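You operate a simulated robot arm through the tools that you are given. There is no shell and no other tool.

The job below is to be done with a simulated robot arm. You get a single attempt, and the scene is never put back.

TASK
Put things in order on the top of the table with the wood edge. At the end: the brown cone stands on top of the sample card (marked "62"); the pink cone stands where the brown cone stood; the yellow cone stands where the pink cone stood; one of the foots from the top of the table with the wood edge is on top of the purple template; whatever was shut is shut again. Leave all else as you found it, and nothing knocked over.

Only the result counts: the job must be done as asked and must still hold three seconds after the hand-in. Knocking over, shifting, dropping, spilling or breaking anything else fails it.

THE ROBOT
A 6-joint arm with a two-finger parallel gripper, fixed in place. Base frame: the origin is at the foot of the arm, x ahead of it, y to its left, z up; the work surface is at about z = 0.78. Readings come in m, rad, newtons and seconds.
With the tool pointing down near the work surface it reaches from about 0.24 to 0.64 m from the base axis. Its first joint turns from -1.152 to 1.152 rad. Payload 2.7 kg.
Tool frame: the origin (TCP) lies between the finger pads and is the grasp point; the fingertips stand 0.023 m ahead of it; z points along the fingers, y is the line along which they close. The gripper opens to 0.094 m. The fingers are 0.038 m wide and 0.01 m thick; the gripper's body (0.054 by 0.096 m) begins 0.039 m behind the TCP.
Orientation is told as [roll, pitch, yaw] about the base's x, y, z axes, in that order, counted from this pose: with the fingers straight down and closing along the base's y, the tool's x points along the base's -x, its y along +y and its z along -z.

THE INTERFACE
- The arm moves only by the tool step_arm. Its argument "commands" is a list that holds one entry, the list of rows, each a list of 7 numbers: the shift along the tool's x, y, z in units of 20 mm (1.0 is 20 mm), then the turn, a rotation vector about the tool's x, y, z in units of 5 degrees (1.0 is 5 degrees), then the gripper command, from -1 (fully open) to 1 (shut), values between in proportion. In form: [[[x, y, z, ax, ay, az, hand], ...]]. A call has 1 to 20 rows; each row shifts and turns the commanded pose from where the row before left it, along the tool's axes as they then stand. A call with a number of a shift or a turn outside -1 to 1 is refused whole. Each row takes 0.2 s and may step no farther than 0.05 m and 0.15 rad from the row before; otherwise, or with a gripper value out of range, the whole call is refused. A pose out of reach is approached as far as the arm can. The call stops where the force on the tool passes 40 N (or 10 N more than at its start, if that is more) or the arm is blocked; 0.2 s more then pass. The fingers move at their own pace (about 0.045 m/s each) and stop on an object; they squeeze with about 27 N. The grip force told is the motor's: it shows also when the fingers shut on nothing. Time passes only in rows, and 0.2 s behind the last, so rows that do not move let the fingers close. The reply holds the time, the measured pose of the TCP, the force on the tool along the base axes, the opening and the grip force, in the units named above and with some noise, with the torque about the TCP (base axes, N m) and any sound that the robot's microphone picked up.
- Cameras (640 x 400 px; columns grow to the right, rows downward): "scene" is fixed at [0.074, -0.4365, 1.39]; the picture's right is [0.77, -0.64, 0.00], its down [-0.44, -0.53, -0.73] and it looks along [0.47, 0.56, -0.69] (base axes); focal length 314 px, centre (320, 200). "wrist" rides on the gripper at [0.086, 0.016, -0.075] in the tool frame; the picture's right is [-0.18, 0.98, 0.00], its down [-0.58, -0.11, -0.81] and it looks along [-0.79, -0.15, 0.59] (tool axes); focal length 243 px, centre (320, 200). There is no depth. A picture from a camera that has moved, and an enlarged one, comes with that camera's place and axes in the base frame and with its lens.
- get_image(camera): a new picture of that camera. The clock stands still meanwhile.
- zoom(camera, box): a new picture of the part [left, top, right, bottom] of that camera's present view, enlarged. The clock stands still meanwhile.
- finish_job(): hands the job in; it is judged then, once.

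Nothing tells you positions but the pictures and the camera data. Unless the task says otherwise, let go and move clear before handing in.

The tools are called after "Call:" by a JSON object that holds its "fn" and its "kwargs". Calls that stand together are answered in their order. step_arm: Moves the arm, as the interface text tells. Its arguments: {"type":"object","properties":{"commands":{"type":"array","items":{"type":"array","items":{"type":"array","items":{"type":"number"}}}}},"required":["commands"]} The other tools are called the same way: get_image (camera) takes a picture; zoom (camera, box) takes an enlarged picture of a part of a camera's view; finish_job () hands the job in.

At the start:

```text
time_s: 0.0
position: [0.4638, 0.0776, 1.0189]
tcp_rot: [0.002, -0.004, -0.001]
ft_force: [0.2, 0.4, -0.1]
moment: [-0.01, -0.02, 0.0]
grip_width: 0.0942
gripper_force: 0.1
```

scene: 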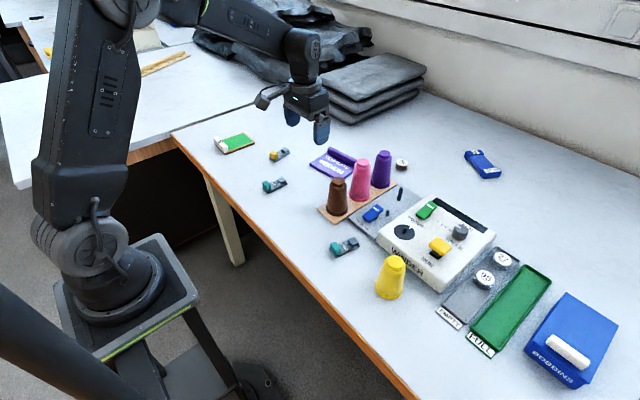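
wrist: 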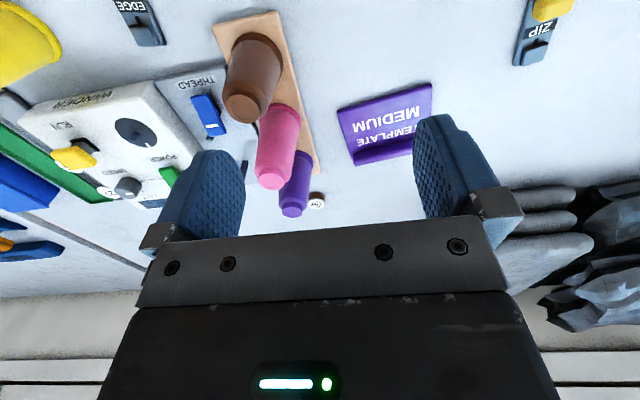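

I see a table with three cones (brown, pink, purple) on a wood board, a yellow cone near a winder, a purple template, several presser feet, a card at left, and a blue box. I'll zoom in on the parts to find the card marked "62" and anything else that matters.

Call:
{"fn": "zoom", "kwargs": {"camera": "scene", "box": [200, 120, 360, 220]}}

Call:
{"fn": "zoom", "kwargs": {"camera": "scene", "box": [300, 130, 460, 230]}}

Call:
{"fn": "zoom", "kwargs": {"camera": "scene", "box": [320, 180, 480, 280]}}

Call:
{"fn": "zoom", "kwargs": {"camera": "scene", "box": [360, 190, 520, 290]}}

Call:
{"fn": "zoom", "kwargs": {"camera": "scene", "box": [430, 240, 640, 390]}}

Call:
{"fn": "zoom", "kwargs": {"camera": "wrist", "box": [0, 0, 240, 150]}}

Call:
{"fn": "zoom", "kwargs": {"camera": "wrist", "box": [140, 70, 460, 230]}}

```text
4.00 times, centred on (280, 170) of scene
camera zoom: at [0.074, -0.4365, 1.39], right [0.77, -0.64, 0.0], down [-0.44, -0.53, -0.73], along [0.47, 0.56, -0.69], focal length 1256 px, centre (480, 320)
```

zoom: 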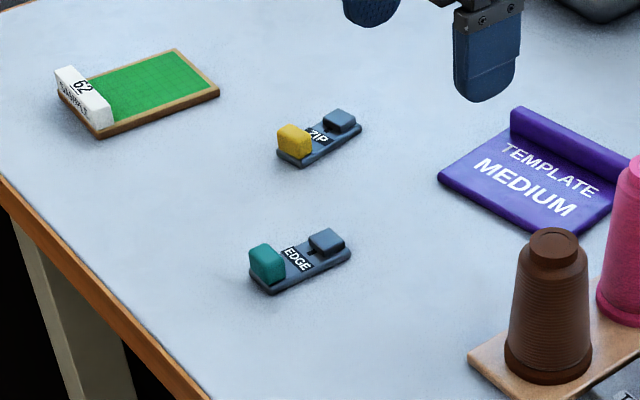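

```text
4.00 times, centred on (380, 180) of scene
camera zoom: at [0.074, -0.4365, 1.39], right [0.77, -0.64, 0.0], down [-0.44, -0.53, -0.73], along [0.47, 0.56, -0.69], focal length 1256 px, centre (80, 280)
```

zoom: 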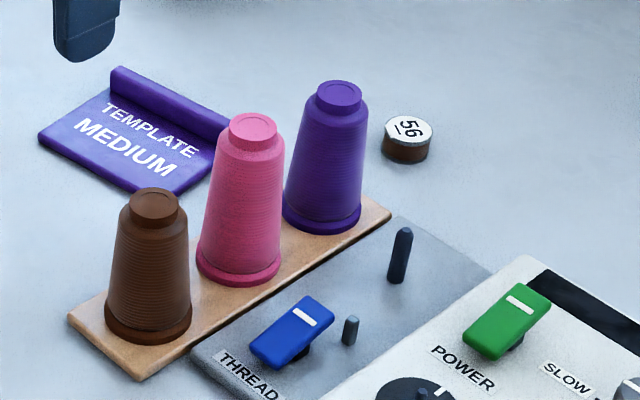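

```text
4.00 times, centred on (400, 230) of scene
camera zoom: at [0.074, -0.4365, 1.39], right [0.77, -0.64, 0.0], down [-0.44, -0.53, -0.73], along [0.47, 0.56, -0.69], focal length 1256 px, centre (0, 80)
```

zoom: 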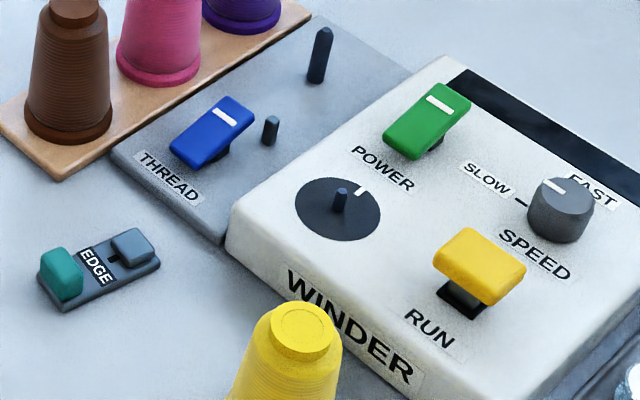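

```text
4.00 times, centred on (440, 240) of scene
camera zoom: at [0.074, -0.4365, 1.39], right [0.77, -0.64, 0.0], down [-0.44, -0.53, -0.73], along [0.47, 0.56, -0.69], focal length 1256 px, centre (-160, 40)
```

zoom: 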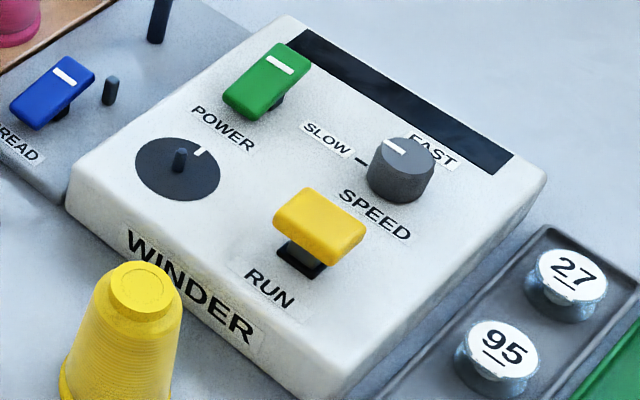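

```text
2.67 times, centred on (535, 315) of scene
camera zoom: at [0.074, -0.4365, 1.39], right [0.77, -0.64, 0.0], down [-0.44, -0.53, -0.73], along [0.47, 0.56, -0.69], focal length 838 px, centre (-253, -107)
```

zoom: 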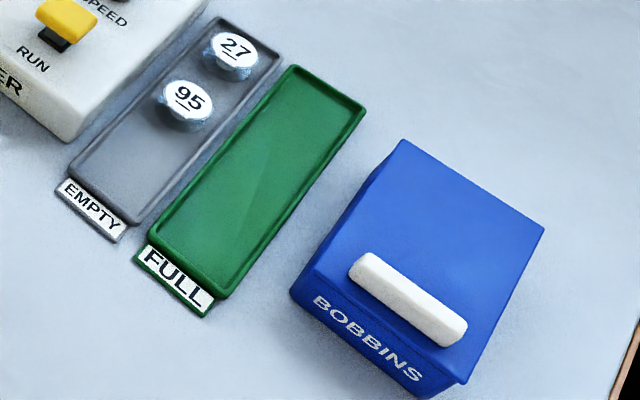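

```text
2.67 times, centred on (120, 75) of wrist
camera zoom: at [0.3765, 0.0945, 1.0931], right [0.18, 0.98, 0.0], down [0.58, -0.11, 0.81], along [0.79, -0.15, -0.59], focal length 647 px, centre (853, 533)
```

zoom: 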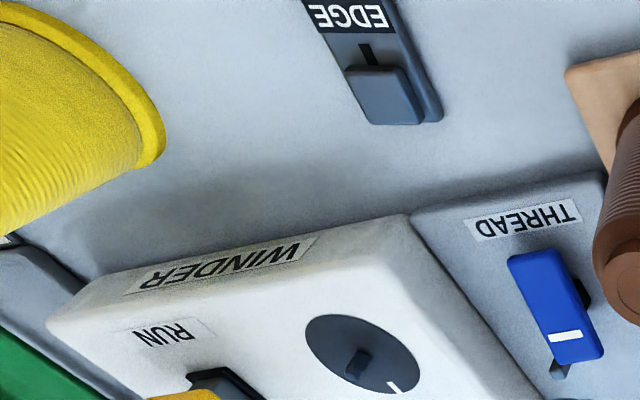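

```text
2.00 times, centred on (300, 150) of wrist
camera zoom: at [0.3765, 0.0945, 1.0931], right [0.18, 0.98, 0.0], down [0.58, -0.11, 0.81], along [0.79, -0.15, -0.59], focal length 485 px, centre (360, 300)
```

zoom: 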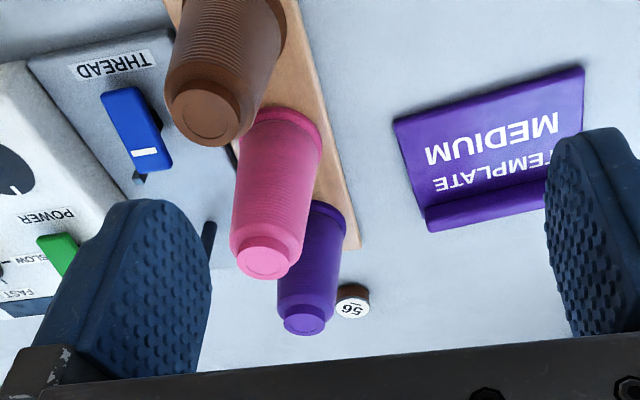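

The sample card "62" lies at the far left, roughly (0.45, 0.47). The cones sit on the wood board near (0.49, 0), (0.58, 0) and (0.665, 0), and the yellow one is near (0.42, -0.25). First I'll hover over the brown cone to refine its position.

Call:
{"fn": "step_arm", "kwargs": {"commands": [[[-0.35, -1, 0, 0, 0, 0, -1], [-0.35, -1, 0, 0, 0, 0, -1], [-0.35, -1, 0, 0, 0, 0, -1], [-0.35, -1, 0, 0, 0, 0, -1], [0, 0, 0, 0, 0, 0, -1], [0, 0, 0, 0, 0, 0, -1]]]}}

Call:
{"fn": "get_image", "kwargs": {"camera": "wrist"}}

Call:
{"fn": "get_image", "kwargs": {"camera": "scene"}}

```text
time_s: 1.4
position: [0.4893, -0.0036, 1.0187]
tcp_rot: [0.002, -0.003, 0.0]
ft_force: [-0.4, 0.8, 0.0]
moment: [-0.02, 0.02, 0.01]
grip_width: 0.0941
gripper_force: 0.1
```

```text
taken
camera wrist: at [0.4025, 0.0141, 1.0935], right [0.18, 0.98, 0.0], down [0.58, -0.11, 0.81], along [0.79, -0.15, -0.59], focal length 243 px, centre (320, 200)
```

wrist: 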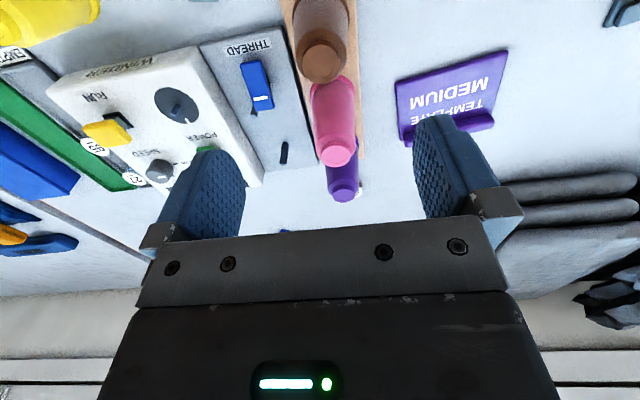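

```text
taken
```

scene: 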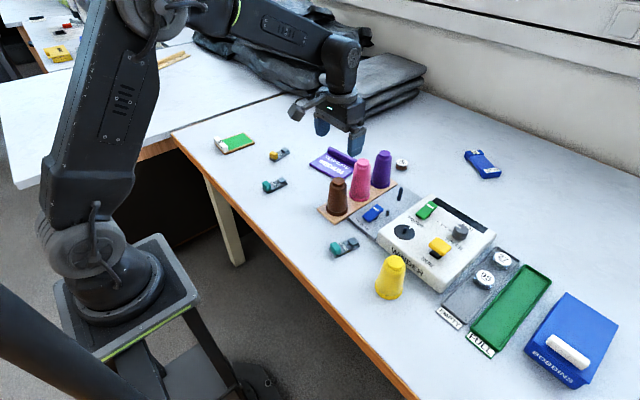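

The brown cone's axis is near (0.491, -0.001), with its top at about z 0.89. I'll lower the open gripper around it and check by picture before closing.

Call:
{"fn": "step_arm", "kwargs": {"commands": [[[-0.08, 0.13, 0.95, 0, 0, 0, -1], [0, 0, 0.95, 0, 0, 0, -1], [0, 0, 0.95, 0, 0, 0, -1], [0, 0, 0.95, 0, 0, 0, -1], [0, 0, 0.95, 0, 0, 0, -1], [0, 0, 0.95, 0, 0, 0, -1], [0, 0, 0.3, 0, 0, 0, -1], [0, 0, 0, 0, 0, 0, -1]]]}}

Call:
{"fn": "get_image", "kwargs": {"camera": "wrist"}}

Call:
{"fn": "zoom", "kwargs": {"camera": "scene", "box": [280, 120, 440, 220]}}

```text
time_s: 3.2
position: [0.4934, -0.0015, 0.8972]
tcp_rot: [0.001, -0.003, 0.0]
ft_force: [-0.2, -1.3, 0.0]
moment: [0.02, -0.05, -0.01]
grip_width: 0.0941
gripper_force: 0.0
```

```text
taken
camera wrist: at [0.406, 0.0161, 0.972], right [0.18, 0.98, 0.0], down [0.58, -0.11, 0.81], along [0.79, -0.15, -0.59], focal length 243 px, centre (320, 200)
```

wrist: 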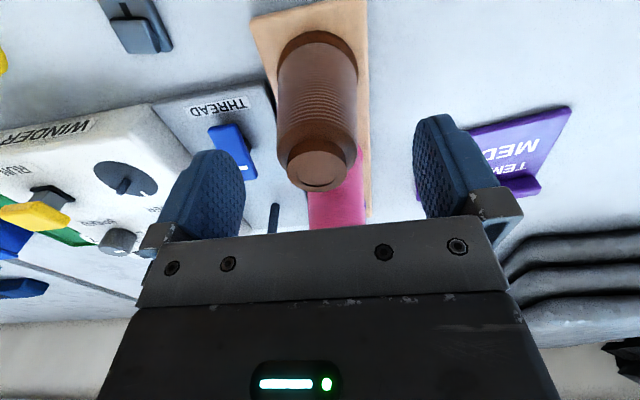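

```text
4.00 times, centred on (360, 170) of scene
camera zoom: at [0.074, -0.4365, 1.39], right [0.77, -0.64, 0.0], down [-0.44, -0.53, -0.73], along [0.47, 0.56, -0.69], focal length 1256 px, centre (160, 320)
```

zoom: 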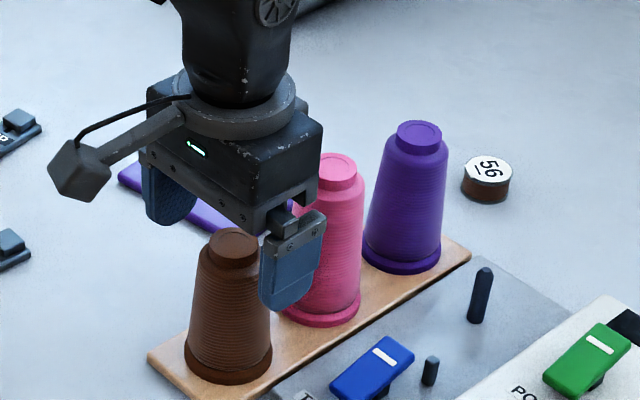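

The brown cone is well centred between the fingers. I'll lower to around z 0.861 and close on it.

Call:
{"fn": "step_arm", "kwargs": {"commands": [[[0, 0, 0.9, 0, 0, 0, -1], [0, 0, 0.9, 0, 0, 0, -1], [0, 0, 0, 0, 0, 0, -1], [0, 0, 0, 0, 0, 0, 1], [0, 0, 0, 0, 0, 0, 1], [0, 0, 0, 0, 0, 0, 1], [0, 0, 0, 0, 0, 0, 1], [0, 0, 0, 0, 0, 0, 1]]]}}

Call:
{"fn": "get_image", "kwargs": {"camera": "wrist"}}

Call:
{"fn": "zoom", "kwargs": {"camera": "scene", "box": [280, 120, 440, 220]}}

```text
time_s: 5.0
position: [0.4944, -0.0012, 0.8639]
tcp_rot: [0.001, -0.005, 0.002]
ft_force: [0.1, 0.9, 0.0]
moment: [-0.01, -0.01, 0.01]
grip_width: 0.0494
gripper_force: 27.3
```

```text
taken
camera wrist: at [0.4066, 0.016, 0.937], right [0.18, 0.98, 0.0], down [0.58, -0.11, 0.81], along [0.79, -0.15, -0.59], focal length 243 px, centre (320, 200)
```

wrist: 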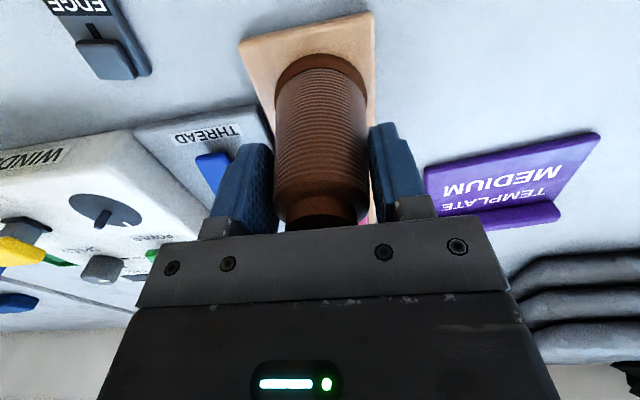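

```text
4.00 times, centred on (360, 170) of scene
camera zoom: at [0.074, -0.4365, 1.39], right [0.77, -0.64, 0.0], down [-0.44, -0.53, -0.73], along [0.47, 0.56, -0.69], focal length 1256 px, centre (160, 320)
```

zoom: 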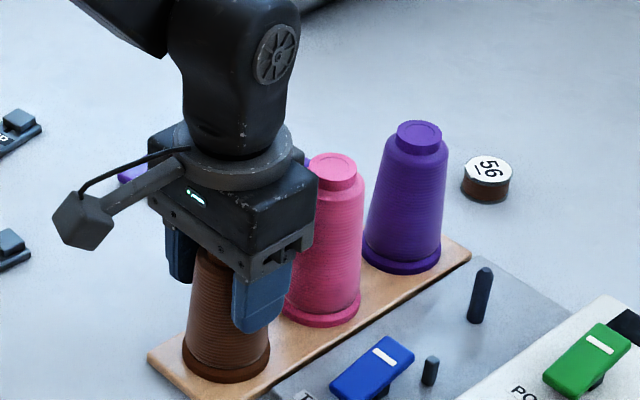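

The brown cone is gripped (width 0.049 m, 27 N). I'll lift it straight up and check that it hangs straight.

Call:
{"fn": "step_arm", "kwargs": {"commands": [[[0, 0, -0.3, 0, 0, 0, 1], [0, 0, -0.6, 0, 0, 0, 1], [0, 0, -0.8, 0, 0, 0, 1], [0, 0, -0.8, 0, 0, 0, 1], [0, 0, -0.8, 0, 0, 0, 1], [0, 0, -0.8, 0, 0, 0, 1], [0, 0, -0.5, 0, 0, 0, 1], [0, 0, 0, 0, 0, 0, 1]]]}}

Call:
{"fn": "get_image", "kwargs": {"camera": "wrist"}}

Call:
{"fn": "zoom", "kwargs": {"camera": "scene", "box": [280, 100, 440, 220]}}

```text
time_s: 6.8
position: [0.4942, 0.0007, 0.9538]
tcp_rot: [0.002, -0.003, 0.0]
ft_force: [0.0, 0.6, -2.2]
moment: [0.01, 0.02, 0.04]
grip_width: 0.0435
gripper_force: 26.9
```

```text
taken
camera wrist: at [0.4065, 0.0187, 1.0288], right [0.18, 0.98, 0.0], down [0.58, -0.11, 0.81], along [0.79, -0.15, -0.59], focal length 243 px, centre (320, 200)
```

wrist: 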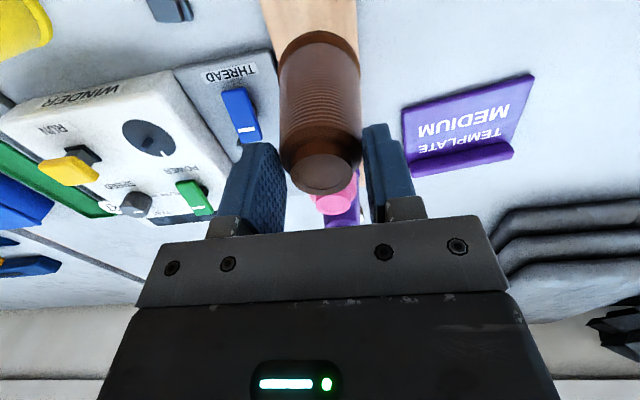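

```text
3.33 times, centred on (360, 160) of scene
camera zoom: at [0.074, -0.4365, 1.39], right [0.77, -0.64, 0.0], down [-0.44, -0.53, -0.73], along [0.47, 0.56, -0.69], focal length 1047 px, centre (187, 333)
```

zoom: 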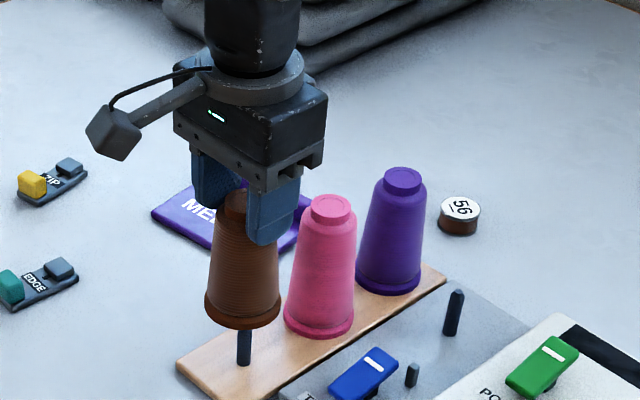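

The cone slid down about 3 cm in the grip while coming off a peg hidden under it. I'll hold still for a moment to see whether it is stable, and look closer.

Call:
{"fn": "step_arm", "kwargs": {"commands": [[[0, 0, 0, 0, 0, 0, 1], [0, 0, 0, 0, 0, 0, 1]]]}}

Call:
{"fn": "zoom", "kwargs": {"camera": "wrist", "box": [220, 20, 420, 240]}}

Call:
{"fn": "zoom", "kwargs": {"camera": "scene", "box": [310, 130, 390, 200]}}

```text
time_s: 7.4
position: [0.4928, 0.0029, 0.9534]
tcp_rot: [0.003, -0.002, 0.0]
ft_force: [-0.4, -0.5, -1.9]
moment: [-0.03, 0.0, 0.04]
grip_width: 0.0433
gripper_force: 27.5
```

```text
1.82 times, centred on (320, 130) of wrist
camera zoom: at [0.4064, 0.0187, 1.0285], right [0.18, 0.98, 0.0], down [0.58, -0.11, 0.81], along [0.79, -0.15, -0.59], focal length 441 px, centre (320, 327)
```

zoom: 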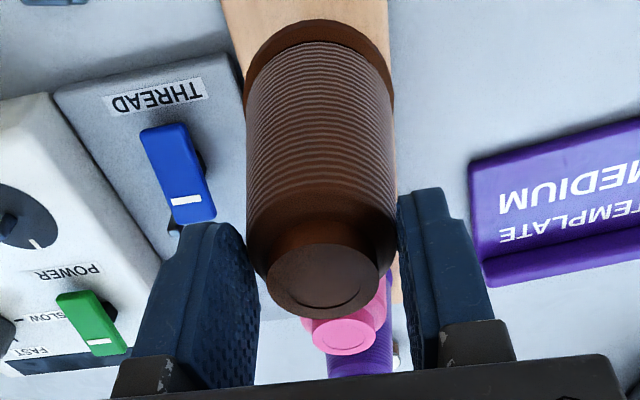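

```text
5.71 times, centred on (350, 165) of scene
camera zoom: at [0.074, -0.4365, 1.39], right [0.77, -0.64, 0.0], down [-0.44, -0.53, -0.73], along [0.47, 0.56, -0.69], focal length 1795 px, centre (149, 400)
```

zoom: 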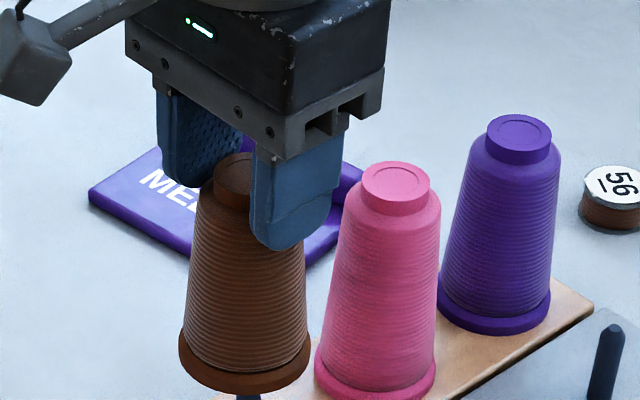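

The cone seems stable now, held near its shoulder. I'll lift a little more, while it is still above its peg, to see if it keeps slipping.

Call:
{"fn": "step_arm", "kwargs": {"commands": [[[0, 0, -0.25, 0, 0, 0, 1], [0, 0, -0.25, 0, 0, 0, 1], [0, 0, -0.25, 0, 0, 0, 1], [0, 0, -0.25, 0, 0, 0, 1], [0, 0, 0, 0, 0, 0, 1], [0, 0, 0, 0, 0, 0, 1]]]}}

Call:
{"fn": "zoom", "kwargs": {"camera": "wrist", "box": [220, 20, 420, 240]}}

Call:
{"fn": "zoom", "kwargs": {"camera": "scene", "box": [310, 120, 390, 220]}}

```text
time_s: 8.8
position: [0.493, -0.0003, 0.9742]
tcp_rot: [0.002, -0.003, 0.0]
ft_force: [-0.3, 0.2, -1.1]
moment: [0.0, -0.02, -0.02]
grip_width: 0.0436
gripper_force: 26.9
```

```text
1.82 times, centred on (320, 130) of wrist
camera zoom: at [0.4059, 0.0173, 1.049], right [0.18, 0.98, 0.0], down [0.58, -0.11, 0.81], along [0.79, -0.15, -0.59], focal length 441 px, centre (320, 327)
```

zoom: 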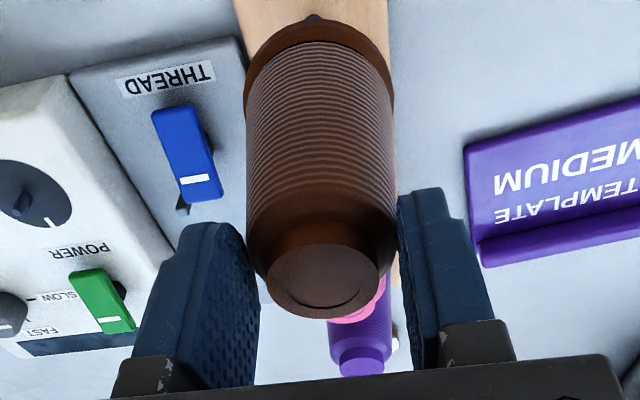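

```text
4.00 times, centred on (350, 170) of scene
camera zoom: at [0.074, -0.4365, 1.39], right [0.77, -0.64, 0.0], down [-0.44, -0.53, -0.73], along [0.47, 0.56, -0.69], focal length 1256 px, centre (200, 320)
```

zoom: 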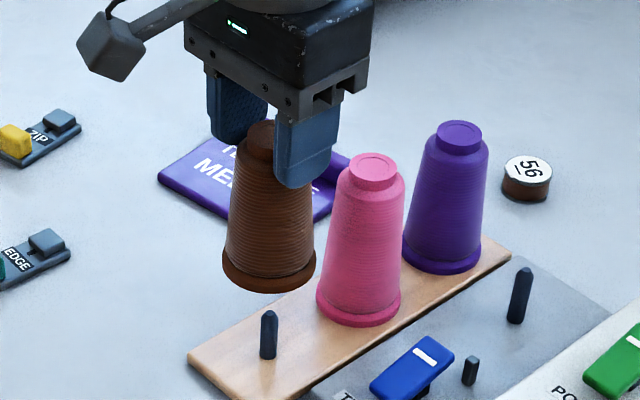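

The cone is clear of its 4 cm peg and no longer slips. I'll carry it steadily toward the sample card on the far left.

Call:
{"fn": "step_arm", "kwargs": {"commands": [[[0.1, 0.3, 0, 0, 0, 0, 1], [0.1, 0.6, 0, 0, 0, 0, 1], [0.1, 0.9, 0, 0, 0, 0, 1], [0.1, 0.9, 0, 0, 0, 0, 1], [0.1, 0.9, 0, 0, 0, 0, 1], [0.1, 0.9, 0, 0, 0, 0, 1], [0.1, 0.9, 0, 0, 0, 0, 1], [0.1, 0.9, 0, 0, 0, 0, 1], [0.1, 0.9, 0, 0, 0, 0, 1], [0.1, 0.9, 0, 0, 0, 0, 1], [0.1, 0.9, 0, 0, 0, 0, 1], [0.1, 0.9, 0, 0, 0, 0, 1], [0.1, 0.9, 0, 0, 0, 0, 1], [0.1, 0.9, 0, 0, 0, 0, 1], [0.1, 0.9, 0, 0, 0, 0, 1], [0.1, 0.9, 0, 0, 0, 0, 1], [0.1, 0.9, 0, 0, 0, 0, 1], [0.1, 0.9, 0, 0, 0, 0, 1], [0.1, 0.6, 0, 0, 0, 0, 1], [0.1, 0.3, 0, 0, 0, 0, 1]]]}}

Call:
{"fn": "get_image", "kwargs": {"camera": "wrist"}}

Call:
{"fn": "get_image", "kwargs": {"camera": "scene"}}

```text
time_s: 13.0
position: [0.4528, 0.3252, 0.9742]
tcp_rot: [-0.001, -0.002, -0.002]
ft_force: [-0.4, 0.1, -1.3]
moment: [-0.01, 0.01, 0.02]
grip_width: 0.0434
gripper_force: 26.5
```

```text
taken
camera wrist: at [0.3654, 0.3411, 1.0484], right [0.18, 0.98, 0.0], down [0.58, -0.11, 0.81], along [0.79, -0.15, -0.59], focal length 243 px, centre (320, 200)
```

wrist: 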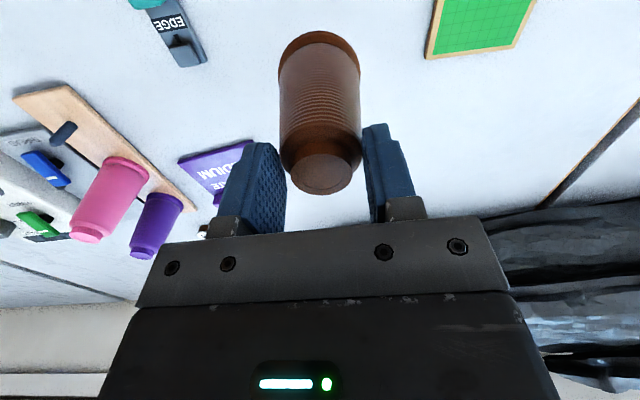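

```text
taken
```

scene: 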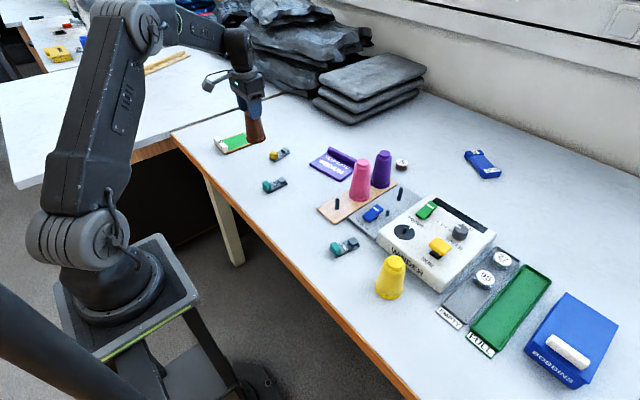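

The card's far edge measures about x 0.498, y 0.425–0.505, and the tab is on its near end. I'll continue to hover over the green field at about (0.448, 0.461).

Call:
{"fn": "step_arm", "kwargs": {"commands": [[[0.05, 0.4, 0, 0, 0, 0, 1], [0.05, 0.8, 0, 0, 0, 0, 1], [0.05, 0.9, 0, 0, 0, 0, 1], [0.05, 0.9, 0, 0, 0, 0, 1], [0.05, 0.9, 0, 0, 0, 0, 1], [0, 0.9, 0, 0, 0, 0, 1], [0, 0.9, 0, 0, 0, 0, 1], [0, 0.7, 0, 0, 0, 0, 1], [0, 0.4, 0, 0, 0, 0, 1], [0, 0, 0, 0, 0, 0, 1], [0, 0, 0, 0, 0, 0, 1]]]}}

Call:
{"fn": "get_image", "kwargs": {"camera": "wrist"}}

Call:
{"fn": "zoom", "kwargs": {"camera": "scene", "box": [180, 80, 300, 180]}}

```text
time_s: 15.4
position: [0.4481, 0.4528, 0.9756]
tcp_rot: [0.001, -0.004, -0.001]
ft_force: [-0.1, -0.6, -1.5]
moment: [0.0, 0.0, -0.01]
grip_width: 0.0435
gripper_force: 27.2
out of reach, approached as far as the arm can: row 9
```

```text
taken
camera wrist: at [0.3611, 0.4687, 1.0502], right [0.18, 0.98, 0.0], down [0.58, -0.11, 0.81], along [0.79, -0.15, -0.59], focal length 243 px, centre (320, 200)
```

wrist: 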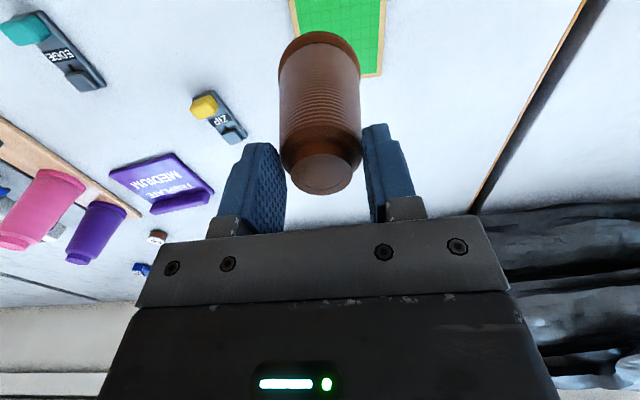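

```text
4.00 times, centred on (240, 130) of scene
camera zoom: at [0.074, -0.4365, 1.39], right [0.77, -0.64, 0.0], down [-0.44, -0.53, -0.73], along [0.47, 0.56, -0.69], focal length 1256 px, centre (640, 480)
```

zoom: 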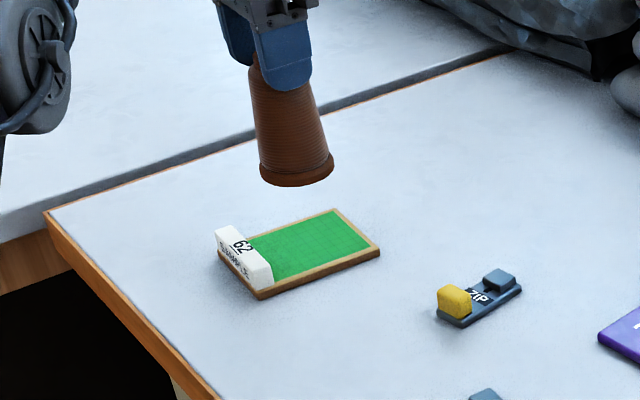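

Card edges at x≈0.44 are y≈0.430 to 0.512, and the tab's inner edge is at x≈0.405. The arm is at its reach limit here, so I'll shift back in x to gain y, aiming for about (0.438, 0.463).

Call:
{"fn": "step_arm", "kwargs": {"commands": [[[0.25, 0, 0, 0, 0, 0, 1], [0.25, 0, 0, 0, 0, 0, 1], [0, 0, 0.4, 0, 0, 0, 1], [0, 0, 0.5, 0, 0, 0, 1], [0, 0, 0.4, 0, 0, 0, 1], [0, 0, 0, 0, 0, 0, 1], [0, 0, 0, 0, 0, 0, 1]]]}}

Call:
{"fn": "zoom", "kwargs": {"camera": "scene", "box": [180, 80, 300, 180]}}

Call:
{"fn": "get_image", "kwargs": {"camera": "wrist"}}

```text
time_s: 17.0
position: [0.4385, 0.4524, 0.949]
tcp_rot: [0.001, -0.004, 0.0]
ft_force: [-0.4, 0.2, -1.4]
moment: [-0.01, 0.01, 0.03]
grip_width: 0.0436
gripper_force: 27.4
```

```text
4.00 times, centred on (240, 130) of scene
camera zoom: at [0.074, -0.4365, 1.39], right [0.77, -0.64, 0.0], down [-0.44, -0.53, -0.73], along [0.47, 0.56, -0.69], focal length 1256 px, centre (640, 480)
```

zoom: 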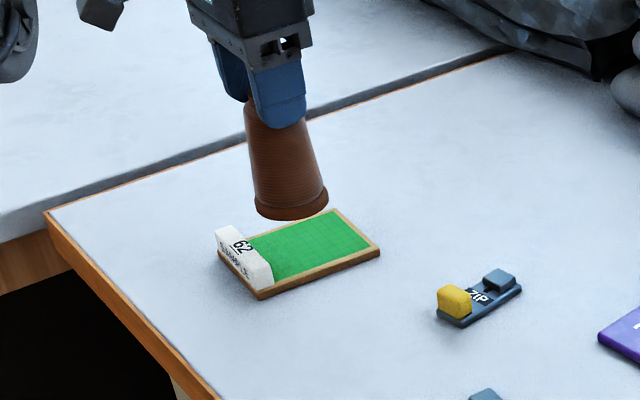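

```text
taken
camera wrist: at [0.3507, 0.4688, 1.0231], right [0.18, 0.98, 0.0], down [0.58, -0.11, 0.81], along [0.79, -0.15, -0.59], focal length 243 px, centre (320, 200)
```

wrist: 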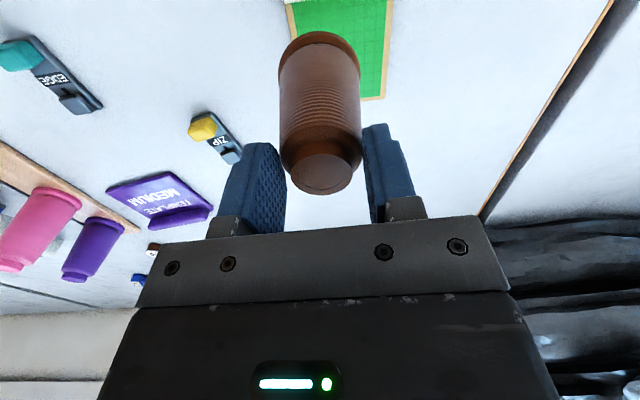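

Now at (0.4385, 0.4524). I'll nudge y by about +0.011 and come down partway.

Call:
{"fn": "step_arm", "kwargs": {"commands": [[[0, 0.28, 0.3, 0, 0, 0, 1], [0, 0.27, 0.4, 0, 0, 0, 1], [0, 0, 0.4, 0, 0, 0, 1], [0, 0, 0.3, 0, 0, 0, 1], [0, 0, 0, 0, 0, 0, 1], [0, 0, 0, 0, 0, 0, 1]]]}}

Call:
{"fn": "zoom", "kwargs": {"camera": "scene", "box": [190, 90, 290, 170]}}

Call:
{"fn": "get_image", "kwargs": {"camera": "wrist"}}

```text
time_s: 18.4
position: [0.4387, 0.4634, 0.9204]
tcp_rot: [0.002, -0.003, 0.0]
ft_force: [-0.4, 0.0, -1.3]
moment: [-0.02, -0.01, 0.01]
grip_width: 0.0437
gripper_force: 27.0
```

```text
5.00 times, centred on (240, 130) of scene
camera zoom: at [0.074, -0.4365, 1.39], right [0.77, -0.64, 0.0], down [-0.44, -0.53, -0.73], along [0.47, 0.56, -0.69], focal length 1570 px, centre (720, 550)
```

zoom: 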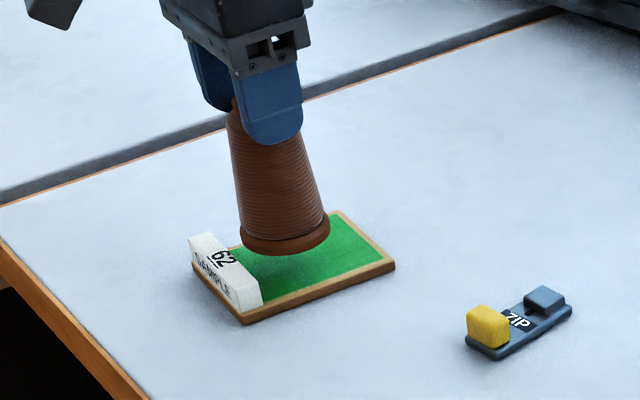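

```text
taken
camera wrist: at [0.3511, 0.4797, 0.9951], right [0.18, 0.98, 0.0], down [0.58, -0.11, 0.81], along [0.79, -0.15, -0.59], focal length 243 px, centre (320, 200)
```

wrist: 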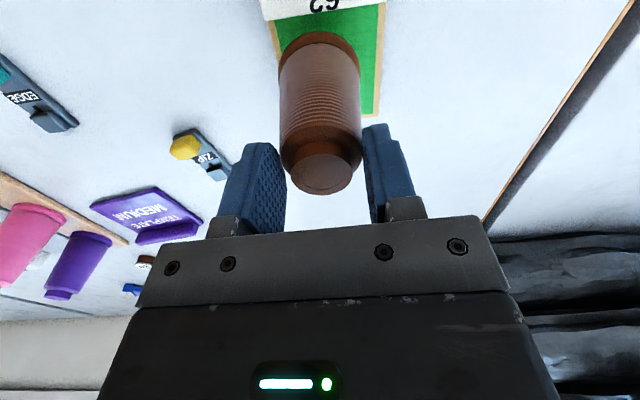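

The tab edge (x≈0.409) is a bit close to the cone's base, so I'll shift to about (0.445, 0.459) and come down another 1 cm before checking.

Call:
{"fn": "step_arm", "kwargs": {"commands": [[[-0.15, -0.1, 0, 0, 0, 0, 1], [-0.15, -0.1, 0, 0, 0, 0, 1], [0, 0, 0.25, 0, 0, 0, 1], [0, 0, 0.25, 0, 0, 0, 1], [0, 0, 0, 0, 0, 0, 1], [0, 0, 0, 0, 0, 0, 1]]]}}

Call:
{"fn": "zoom", "kwargs": {"camera": "scene", "box": [190, 90, 290, 170]}}

Call:
{"fn": "zoom", "kwargs": {"camera": "wrist", "box": [240, 0, 440, 120]}}

```text
time_s: 19.8
position: [0.4445, 0.4581, 0.9105]
tcp_rot: [0.001, -0.003, 0.001]
ft_force: [0.0, 0.5, -1.4]
moment: [0.02, -0.03, 0.04]
grip_width: 0.0435
gripper_force: 26.8
```

```text
5.00 times, centred on (240, 130) of scene
camera zoom: at [0.074, -0.4365, 1.39], right [0.77, -0.64, 0.0], down [-0.44, -0.53, -0.73], along [0.47, 0.56, -0.69], focal length 1570 px, centre (720, 550)
```

zoom: 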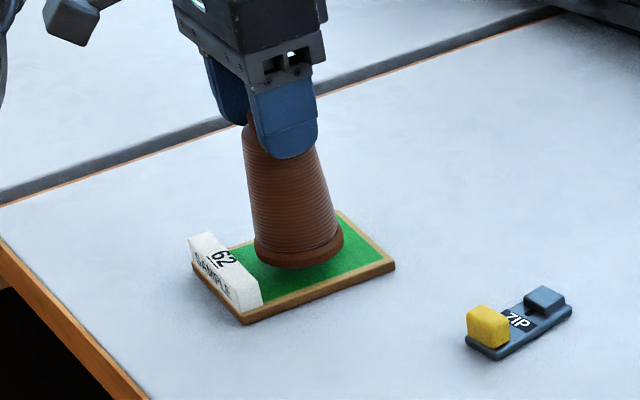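

```text
3.20 times, centred on (340, 60) of wrist
camera zoom: at [0.3574, 0.4758, 0.9849], right [0.18, 0.98, 0.0], down [0.58, -0.11, 0.81], along [0.79, -0.15, -0.59], focal length 776 px, centre (256, 648)
```

zoom: 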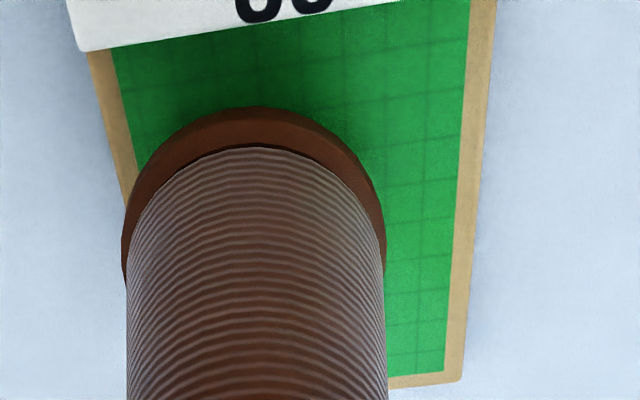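

The cone needs a slight shift toward +y. I'll adjust about 4 mm in y and 2 mm back in x, then lower gently in small steps while watching the force.

Call:
{"fn": "step_arm", "kwargs": {"commands": [[[0.12, 0.2, 0, 0, 0, 0, 1], [0, 0, 0.15, 0, 0, 0, 1], [0, 0, 0.15, 0, 0, 0, 1], [0, 0, 0.15, 0, 0, 0, 1], [0, 0, 0, 0, 0, 0, 1]]]}}

Call:
{"fn": "zoom", "kwargs": {"camera": "scene", "box": [190, 90, 290, 170]}}

Call:
{"fn": "zoom", "kwargs": {"camera": "wrist", "box": [240, 0, 440, 120]}}

```text
time_s: 21.0
position: [0.4412, 0.4631, 0.9035]
tcp_rot: [0.0, -0.004, 0.001]
ft_force: [0.5, 0.1, -1.9]
moment: [0.02, 0.0, -0.03]
grip_width: 0.0432
gripper_force: 27.2
```

```text
5.00 times, centred on (240, 130) of scene
camera zoom: at [0.074, -0.4365, 1.39], right [0.77, -0.64, 0.0], down [-0.44, -0.53, -0.73], along [0.47, 0.56, -0.69], focal length 1570 px, centre (720, 550)
```

zoom: 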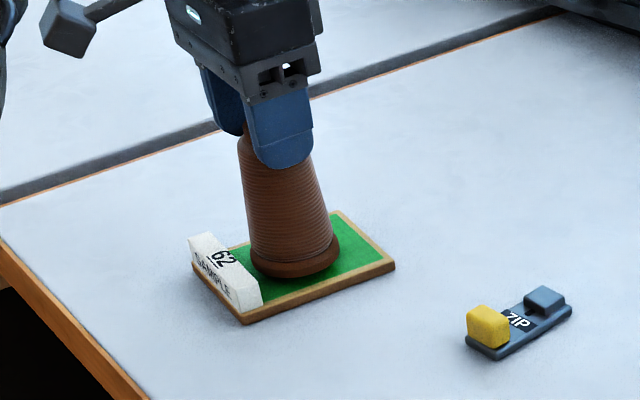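

```text
3.20 times, centred on (340, 60) of wrist
camera zoom: at [0.3545, 0.4795, 0.9768], right [0.18, 0.98, 0.0], down [0.58, -0.11, 0.81], along [0.79, -0.15, -0.59], focal length 776 px, centre (256, 648)
```

zoom: 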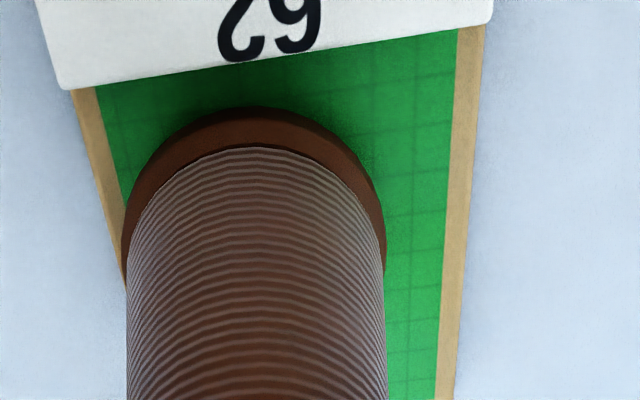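

The cone is nicely placed over the green field. I'll keep lowering in 2 mm steps, watching for contact.

Call:
{"fn": "step_arm", "kwargs": {"commands": [[[0, 0, 0.1, 0, 0, 0, 1], [0, 0, 0.1, 0, 0, 0, 1], [0, 0, 0, 0, 0, 0, 1]]]}}

Call:
{"fn": "zoom", "kwargs": {"camera": "scene", "box": [210, 110, 270, 160]}}

```text
time_s: 21.8
position: [0.4431, 0.4624, 0.8991]
tcp_rot: [0.003, -0.004, -0.001]
ft_force: [-0.2, 0.6, -1.0]
moment: [0.0, 0.03, 0.01]
grip_width: 0.0436
gripper_force: 27.5
```

```text
8.00 times, centred on (240, 135) of scene
camera zoom: at [0.074, -0.4365, 1.39], right [0.77, -0.64, 0.0], down [-0.44, -0.53, -0.73], along [0.47, 0.56, -0.69], focal length 2513 px, centre (960, 720)
```

zoom: 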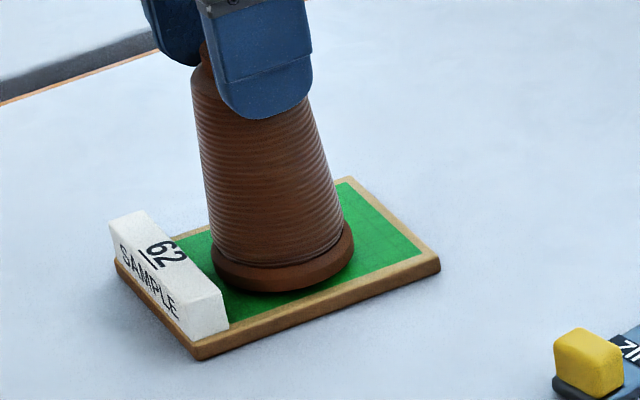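

Call:
{"fn": "step_arm", "kwargs": {"commands": [[[0, 0, 0.1, 0, 0, 0, 1], [0, 0, 0, 0, 0, 0, 1]]]}}

Call:
{"fn": "zoom", "kwargs": {"camera": "scene", "box": [210, 110, 270, 160]}}

```text
time_s: 22.4
position: [0.4422, 0.4631, 0.8958]
tcp_rot: [0.001, -0.002, 0.0]
ft_force: [-1.6, -0.6, -0.9]
moment: [0.03, 0.02, 0.0]
grip_width: 0.0433
gripper_force: 27.1
```

```text
8.00 times, centred on (240, 135) of scene
camera zoom: at [0.074, -0.4365, 1.39], right [0.77, -0.64, 0.0], down [-0.44, -0.53, -0.73], along [0.47, 0.56, -0.69], focal length 2513 px, centre (960, 720)
```

zoom: 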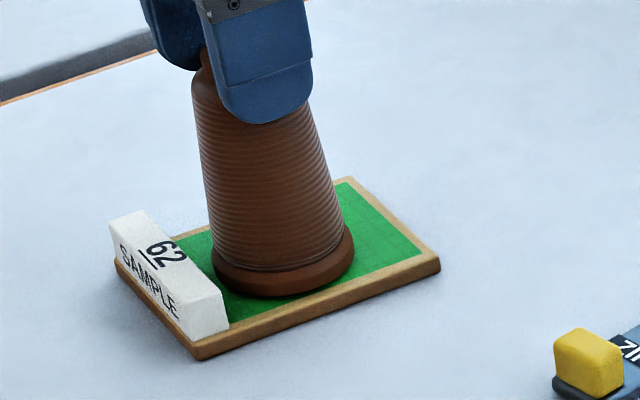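

The force is still essentially just the cone's weight. I'll lower a further millimetre or two at a time.

Call:
{"fn": "step_arm", "kwargs": {"commands": [[[0, 0, 0.07, 0, 0, 0, 1], [0, 0, 0, 0, 0, 0, 1]]]}}

Call:
{"fn": "step_arm", "kwargs": {"commands": [[[0, 0, 0.07, 0, 0, 0, 1], [0, 0, 0, 0, 0, 0, 1]]]}}

Call:
{"fn": "zoom", "kwargs": {"camera": "scene", "box": [210, 110, 270, 160]}}

```text
time_s: 23.0
position: [0.4421, 0.463, 0.8952]
tcp_rot: [0.002, -0.003, -0.001]
ft_force: [-0.9, -0.1, -0.9]
moment: [0.01, -0.01, -0.01]
grip_width: 0.0436
gripper_force: 27.0
```

```text
time_s: 23.6
position: [0.4421, 0.4637, 0.8939]
tcp_rot: [0.002, -0.002, 0.0]
ft_force: [-1.0, -0.3, -0.4]
moment: [0.05, -0.05, -0.01]
grip_width: 0.0433
gripper_force: 27.3
```

```text
8.00 times, centred on (240, 135) of scene
camera zoom: at [0.074, -0.4365, 1.39], right [0.77, -0.64, 0.0], down [-0.44, -0.53, -0.73], along [0.47, 0.56, -0.69], focal length 2513 px, centre (960, 720)
```

zoom: 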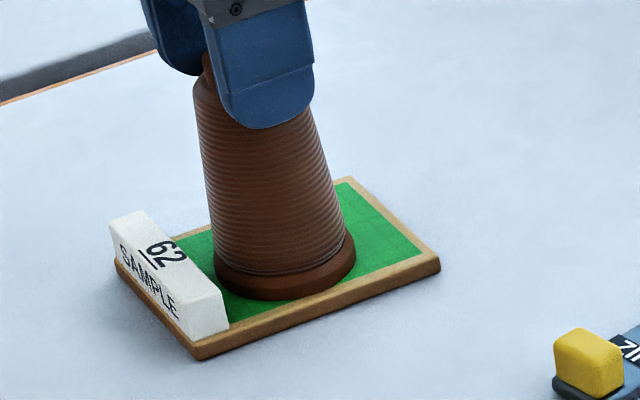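

Call:
{"fn": "step_arm", "kwargs": {"commands": [[[0, 0, 0.07, 0, 0, 0, 1], [0, 0, 0, 0, 0, 0, 1]]]}}

Call:
{"fn": "zoom", "kwargs": {"camera": "scene", "box": [210, 110, 270, 160]}}

```text
time_s: 24.2
position: [0.4421, 0.4626, 0.8947]
tcp_rot: [0.004, -0.005, 0.001]
ft_force: [-1.5, -4.2, 10.0]
moment: [-0.08, 0.26, 0.03]
grip_width: 0.0433
gripper_force: 27.1
```

```text
8.00 times, centred on (240, 135) of scene
camera zoom: at [0.0738, -0.4367, 1.3899], right [0.77, -0.64, 0.0], down [-0.44, -0.53, -0.73], along [0.47, 0.56, -0.69], focal length 2513 px, centre (960, 720)
```

zoom: 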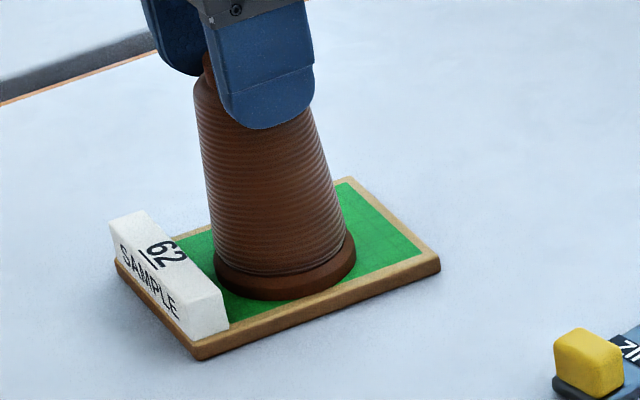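

Contact is made (10 N up). I'll relieve the pressure a touch and open the gripper, then retreat straight up.

Call:
{"fn": "step_arm", "kwargs": {"commands": [[[0, 0, -0.05, 0, 0, 0, 1], [0, 0, 0, 0, 0, 0, -0.2], [0, 0, 0, 0, 0, 0, -1], [0, 0, 0, 0, 0, 0, -1], [0, 0, 0, 0, 0, 0, -1], [0, 0, 0, 0, 0, 0, -1]]]}}

Call:
{"fn": "zoom", "kwargs": {"camera": "scene", "box": [190, 90, 290, 170]}}

Call:
{"fn": "get_image", "kwargs": {"camera": "wrist"}}

```text
time_s: 25.6
position: [0.4422, 0.4643, 0.8924]
tcp_rot: [0.002, -0.002, 0.001]
ft_force: [-0.8, 1.3, -0.9]
moment: [0.0, 0.02, 0.01]
grip_width: 0.094
gripper_force: 0.2
```

```text
5.00 times, centred on (240, 130) of scene
camera zoom: at [0.074, -0.4365, 1.39], right [0.77, -0.64, 0.0], down [-0.44, -0.53, -0.73], along [0.47, 0.56, -0.69], focal length 1570 px, centre (720, 550)
```

zoom: 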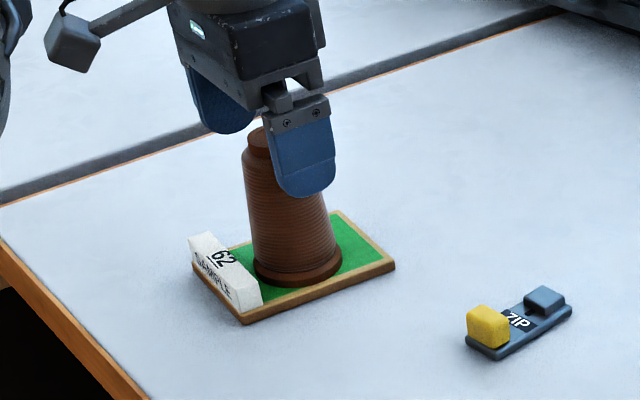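

```text
taken
camera wrist: at [0.3547, 0.4799, 0.9674], right [0.18, 0.98, 0.0], down [0.58, -0.11, 0.81], along [0.79, -0.15, -0.59], focal length 243 px, centre (320, 200)
```

wrist: 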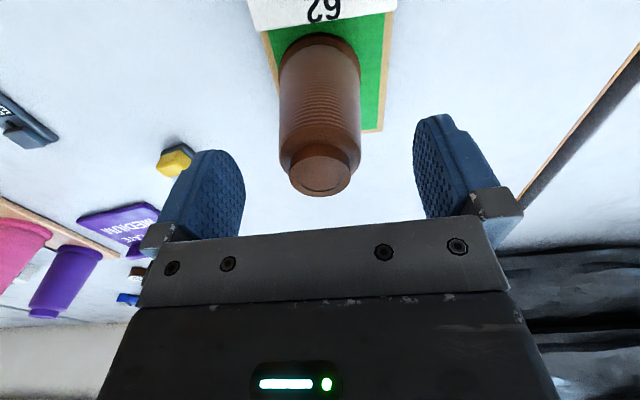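

The brown cone stands on the sample card, with the gripper open around it. I'll rise straight up, then travel back toward the wood board to look at the freed peg and the pink cone.

Call:
{"fn": "step_arm", "kwargs": {"commands": [[[0, 0, -0.4, 0, 0, 0, -1], [0, 0, -0.8, 0, 0, 0, -1], [0, 0, -1, 0, 0, 0, -1], [0, 0, -1, 0, 0, 0, -1], [0, 0, -1, 0, 0, 0, -1], [0, 0, -0.8, 0, 0, 0, -1], [0, -0.5, -0.2, 0, 0, 0, -1], [0, -1, 0, 0, 0, 0, -1], [0, -1, 0, 0, 0, 0, -1], [0, -1, 0, 0, 0, 0, -1], [0, -1, 0, 0, 0, 0, -1], [0, -1, 0, 0, 0, 0, -1], [0, -1, 0, 0, 0, 0, -1], [0, -1, 0, 0, 0, 0, -1], [0, -1, 0, 0, 0, 0, -1], [0, -1, 0, 0, 0, 0, -1], [0, -1, 0, 0, 0, 0, -1], [0, -1, 0, 0, 0, 0, -1], [0, -1, 0, 0, 0, 0, -1], [0, -1, 0, 0, 0, 0, -1]]]}}

Call:
{"fn": "step_arm", "kwargs": {"commands": [[[0, -1, 0, 0, 0, 0, -1], [0, -1, 0, 0, 0, 0, -1], [0, -1, 0, 0, 0, 0, -1], [0, -1, 0, 0, 0, 0, -1], [0, -1, 0, 0, 0, 0, -1], [0, -1, 0, 0, 0, 0, -1], [0, -1, 0, 0, 0, 0, -1], [0, -1, 0, 0, 0, 0, -1], [0, -0.9, 0, 0, 0, 0, -1], [0, -0.5, 0, 0, 0, 0, -1], [0, 0, 0, 0, 0, 0, -1], [0, 0, 0, 0, 0, 0, -1]]]}}

Call:
{"fn": "get_image", "kwargs": {"camera": "wrist"}}

Call:
{"fn": "get_image", "kwargs": {"camera": "scene"}}

```text
time_s: 29.8
position: [0.4369, 0.1856, 0.994]
tcp_rot: [0.003, -0.004, -0.001]
ft_force: [0.7, 0.2, 0.5]
moment: [-0.02, -0.06, 0.0]
grip_width: 0.0938
gripper_force: 0.0
out of reach, approached as far as the arm can: row 6
```

```text
time_s: 32.4
position: [0.4375, -0.0006, 0.9944]
tcp_rot: [0.001, -0.002, -0.002]
ft_force: [0.1, 0.0, -0.8]
moment: [0.01, -0.01, 0.02]
grip_width: 0.0939
gripper_force: 0.1
```

```text
taken
camera wrist: at [0.3503, 0.0154, 1.0692], right [0.18, 0.98, 0.0], down [0.58, -0.11, 0.81], along [0.79, -0.15, -0.59], focal length 243 px, centre (320, 200)
```

wrist: 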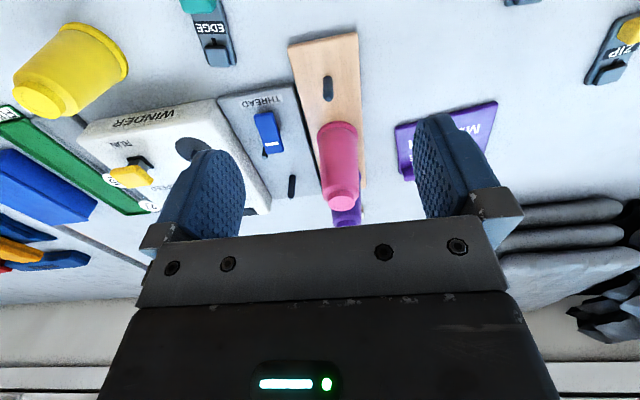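

```text
taken
```

scene: 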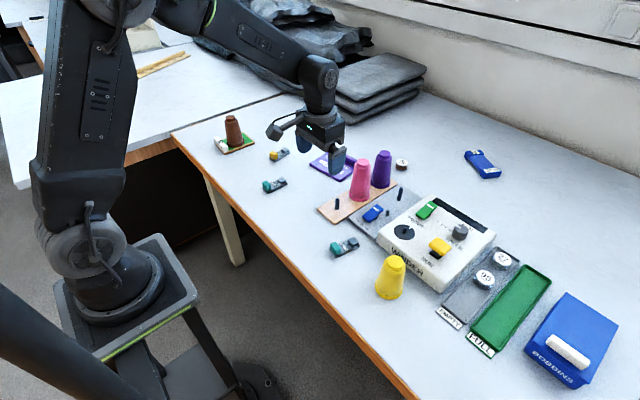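

The brown cone stands safely on the card. I'll zoom the wrist camera on the peg and the pink cone for precise positions.

Call:
{"fn": "zoom", "kwargs": {"camera": "wrist", "box": [270, 20, 400, 120]}}

Call:
{"fn": "zoom", "kwargs": {"camera": "wrist", "box": [270, 110, 400, 230]}}

Call:
{"fn": "zoom", "kwargs": {"camera": "scene", "box": [310, 140, 410, 230]}}

```text
4.00 times, centred on (335, 70) of wrist
camera zoom: at [0.3503, 0.0154, 1.0692], right [0.18, 0.98, 0.0], down [0.58, -0.11, 0.81], along [0.79, -0.15, -0.59], focal length 970 px, centre (260, 720)
```

zoom: 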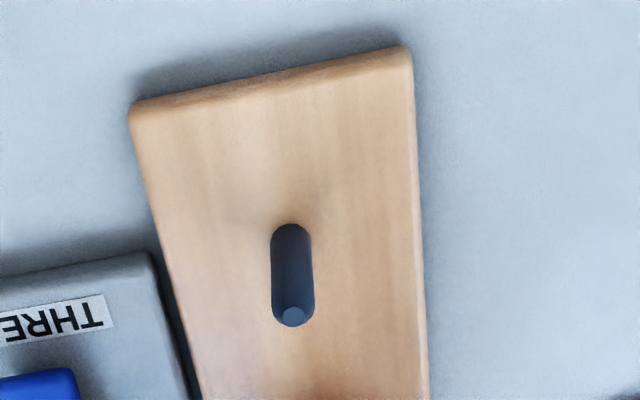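

```text
3.33 times, centred on (335, 170) of wrist
camera zoom: at [0.3503, 0.0154, 1.0692], right [0.18, 0.98, 0.0], down [0.58, -0.11, 0.81], along [0.79, -0.15, -0.59], focal length 809 px, centre (270, 300)
```

zoom: 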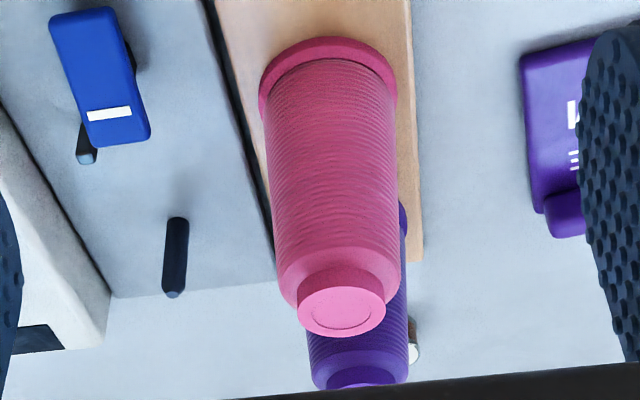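

```text
4.44 times, centred on (360, 185) of scene
camera zoom: at [0.074, -0.4365, 1.39], right [0.77, -0.64, 0.0], down [-0.44, -0.53, -0.73], along [0.47, 0.56, -0.69], focal length 1396 px, centre (142, 267)
```

zoom: 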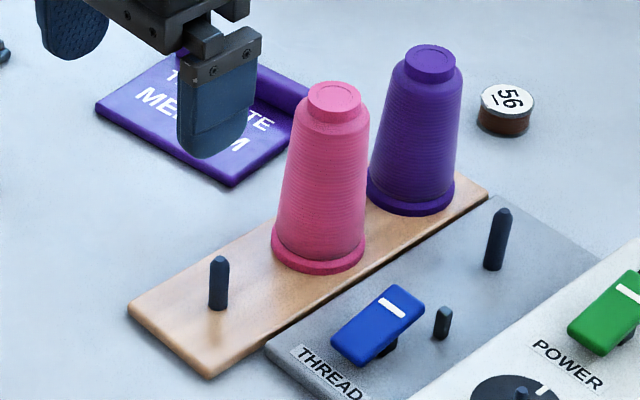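

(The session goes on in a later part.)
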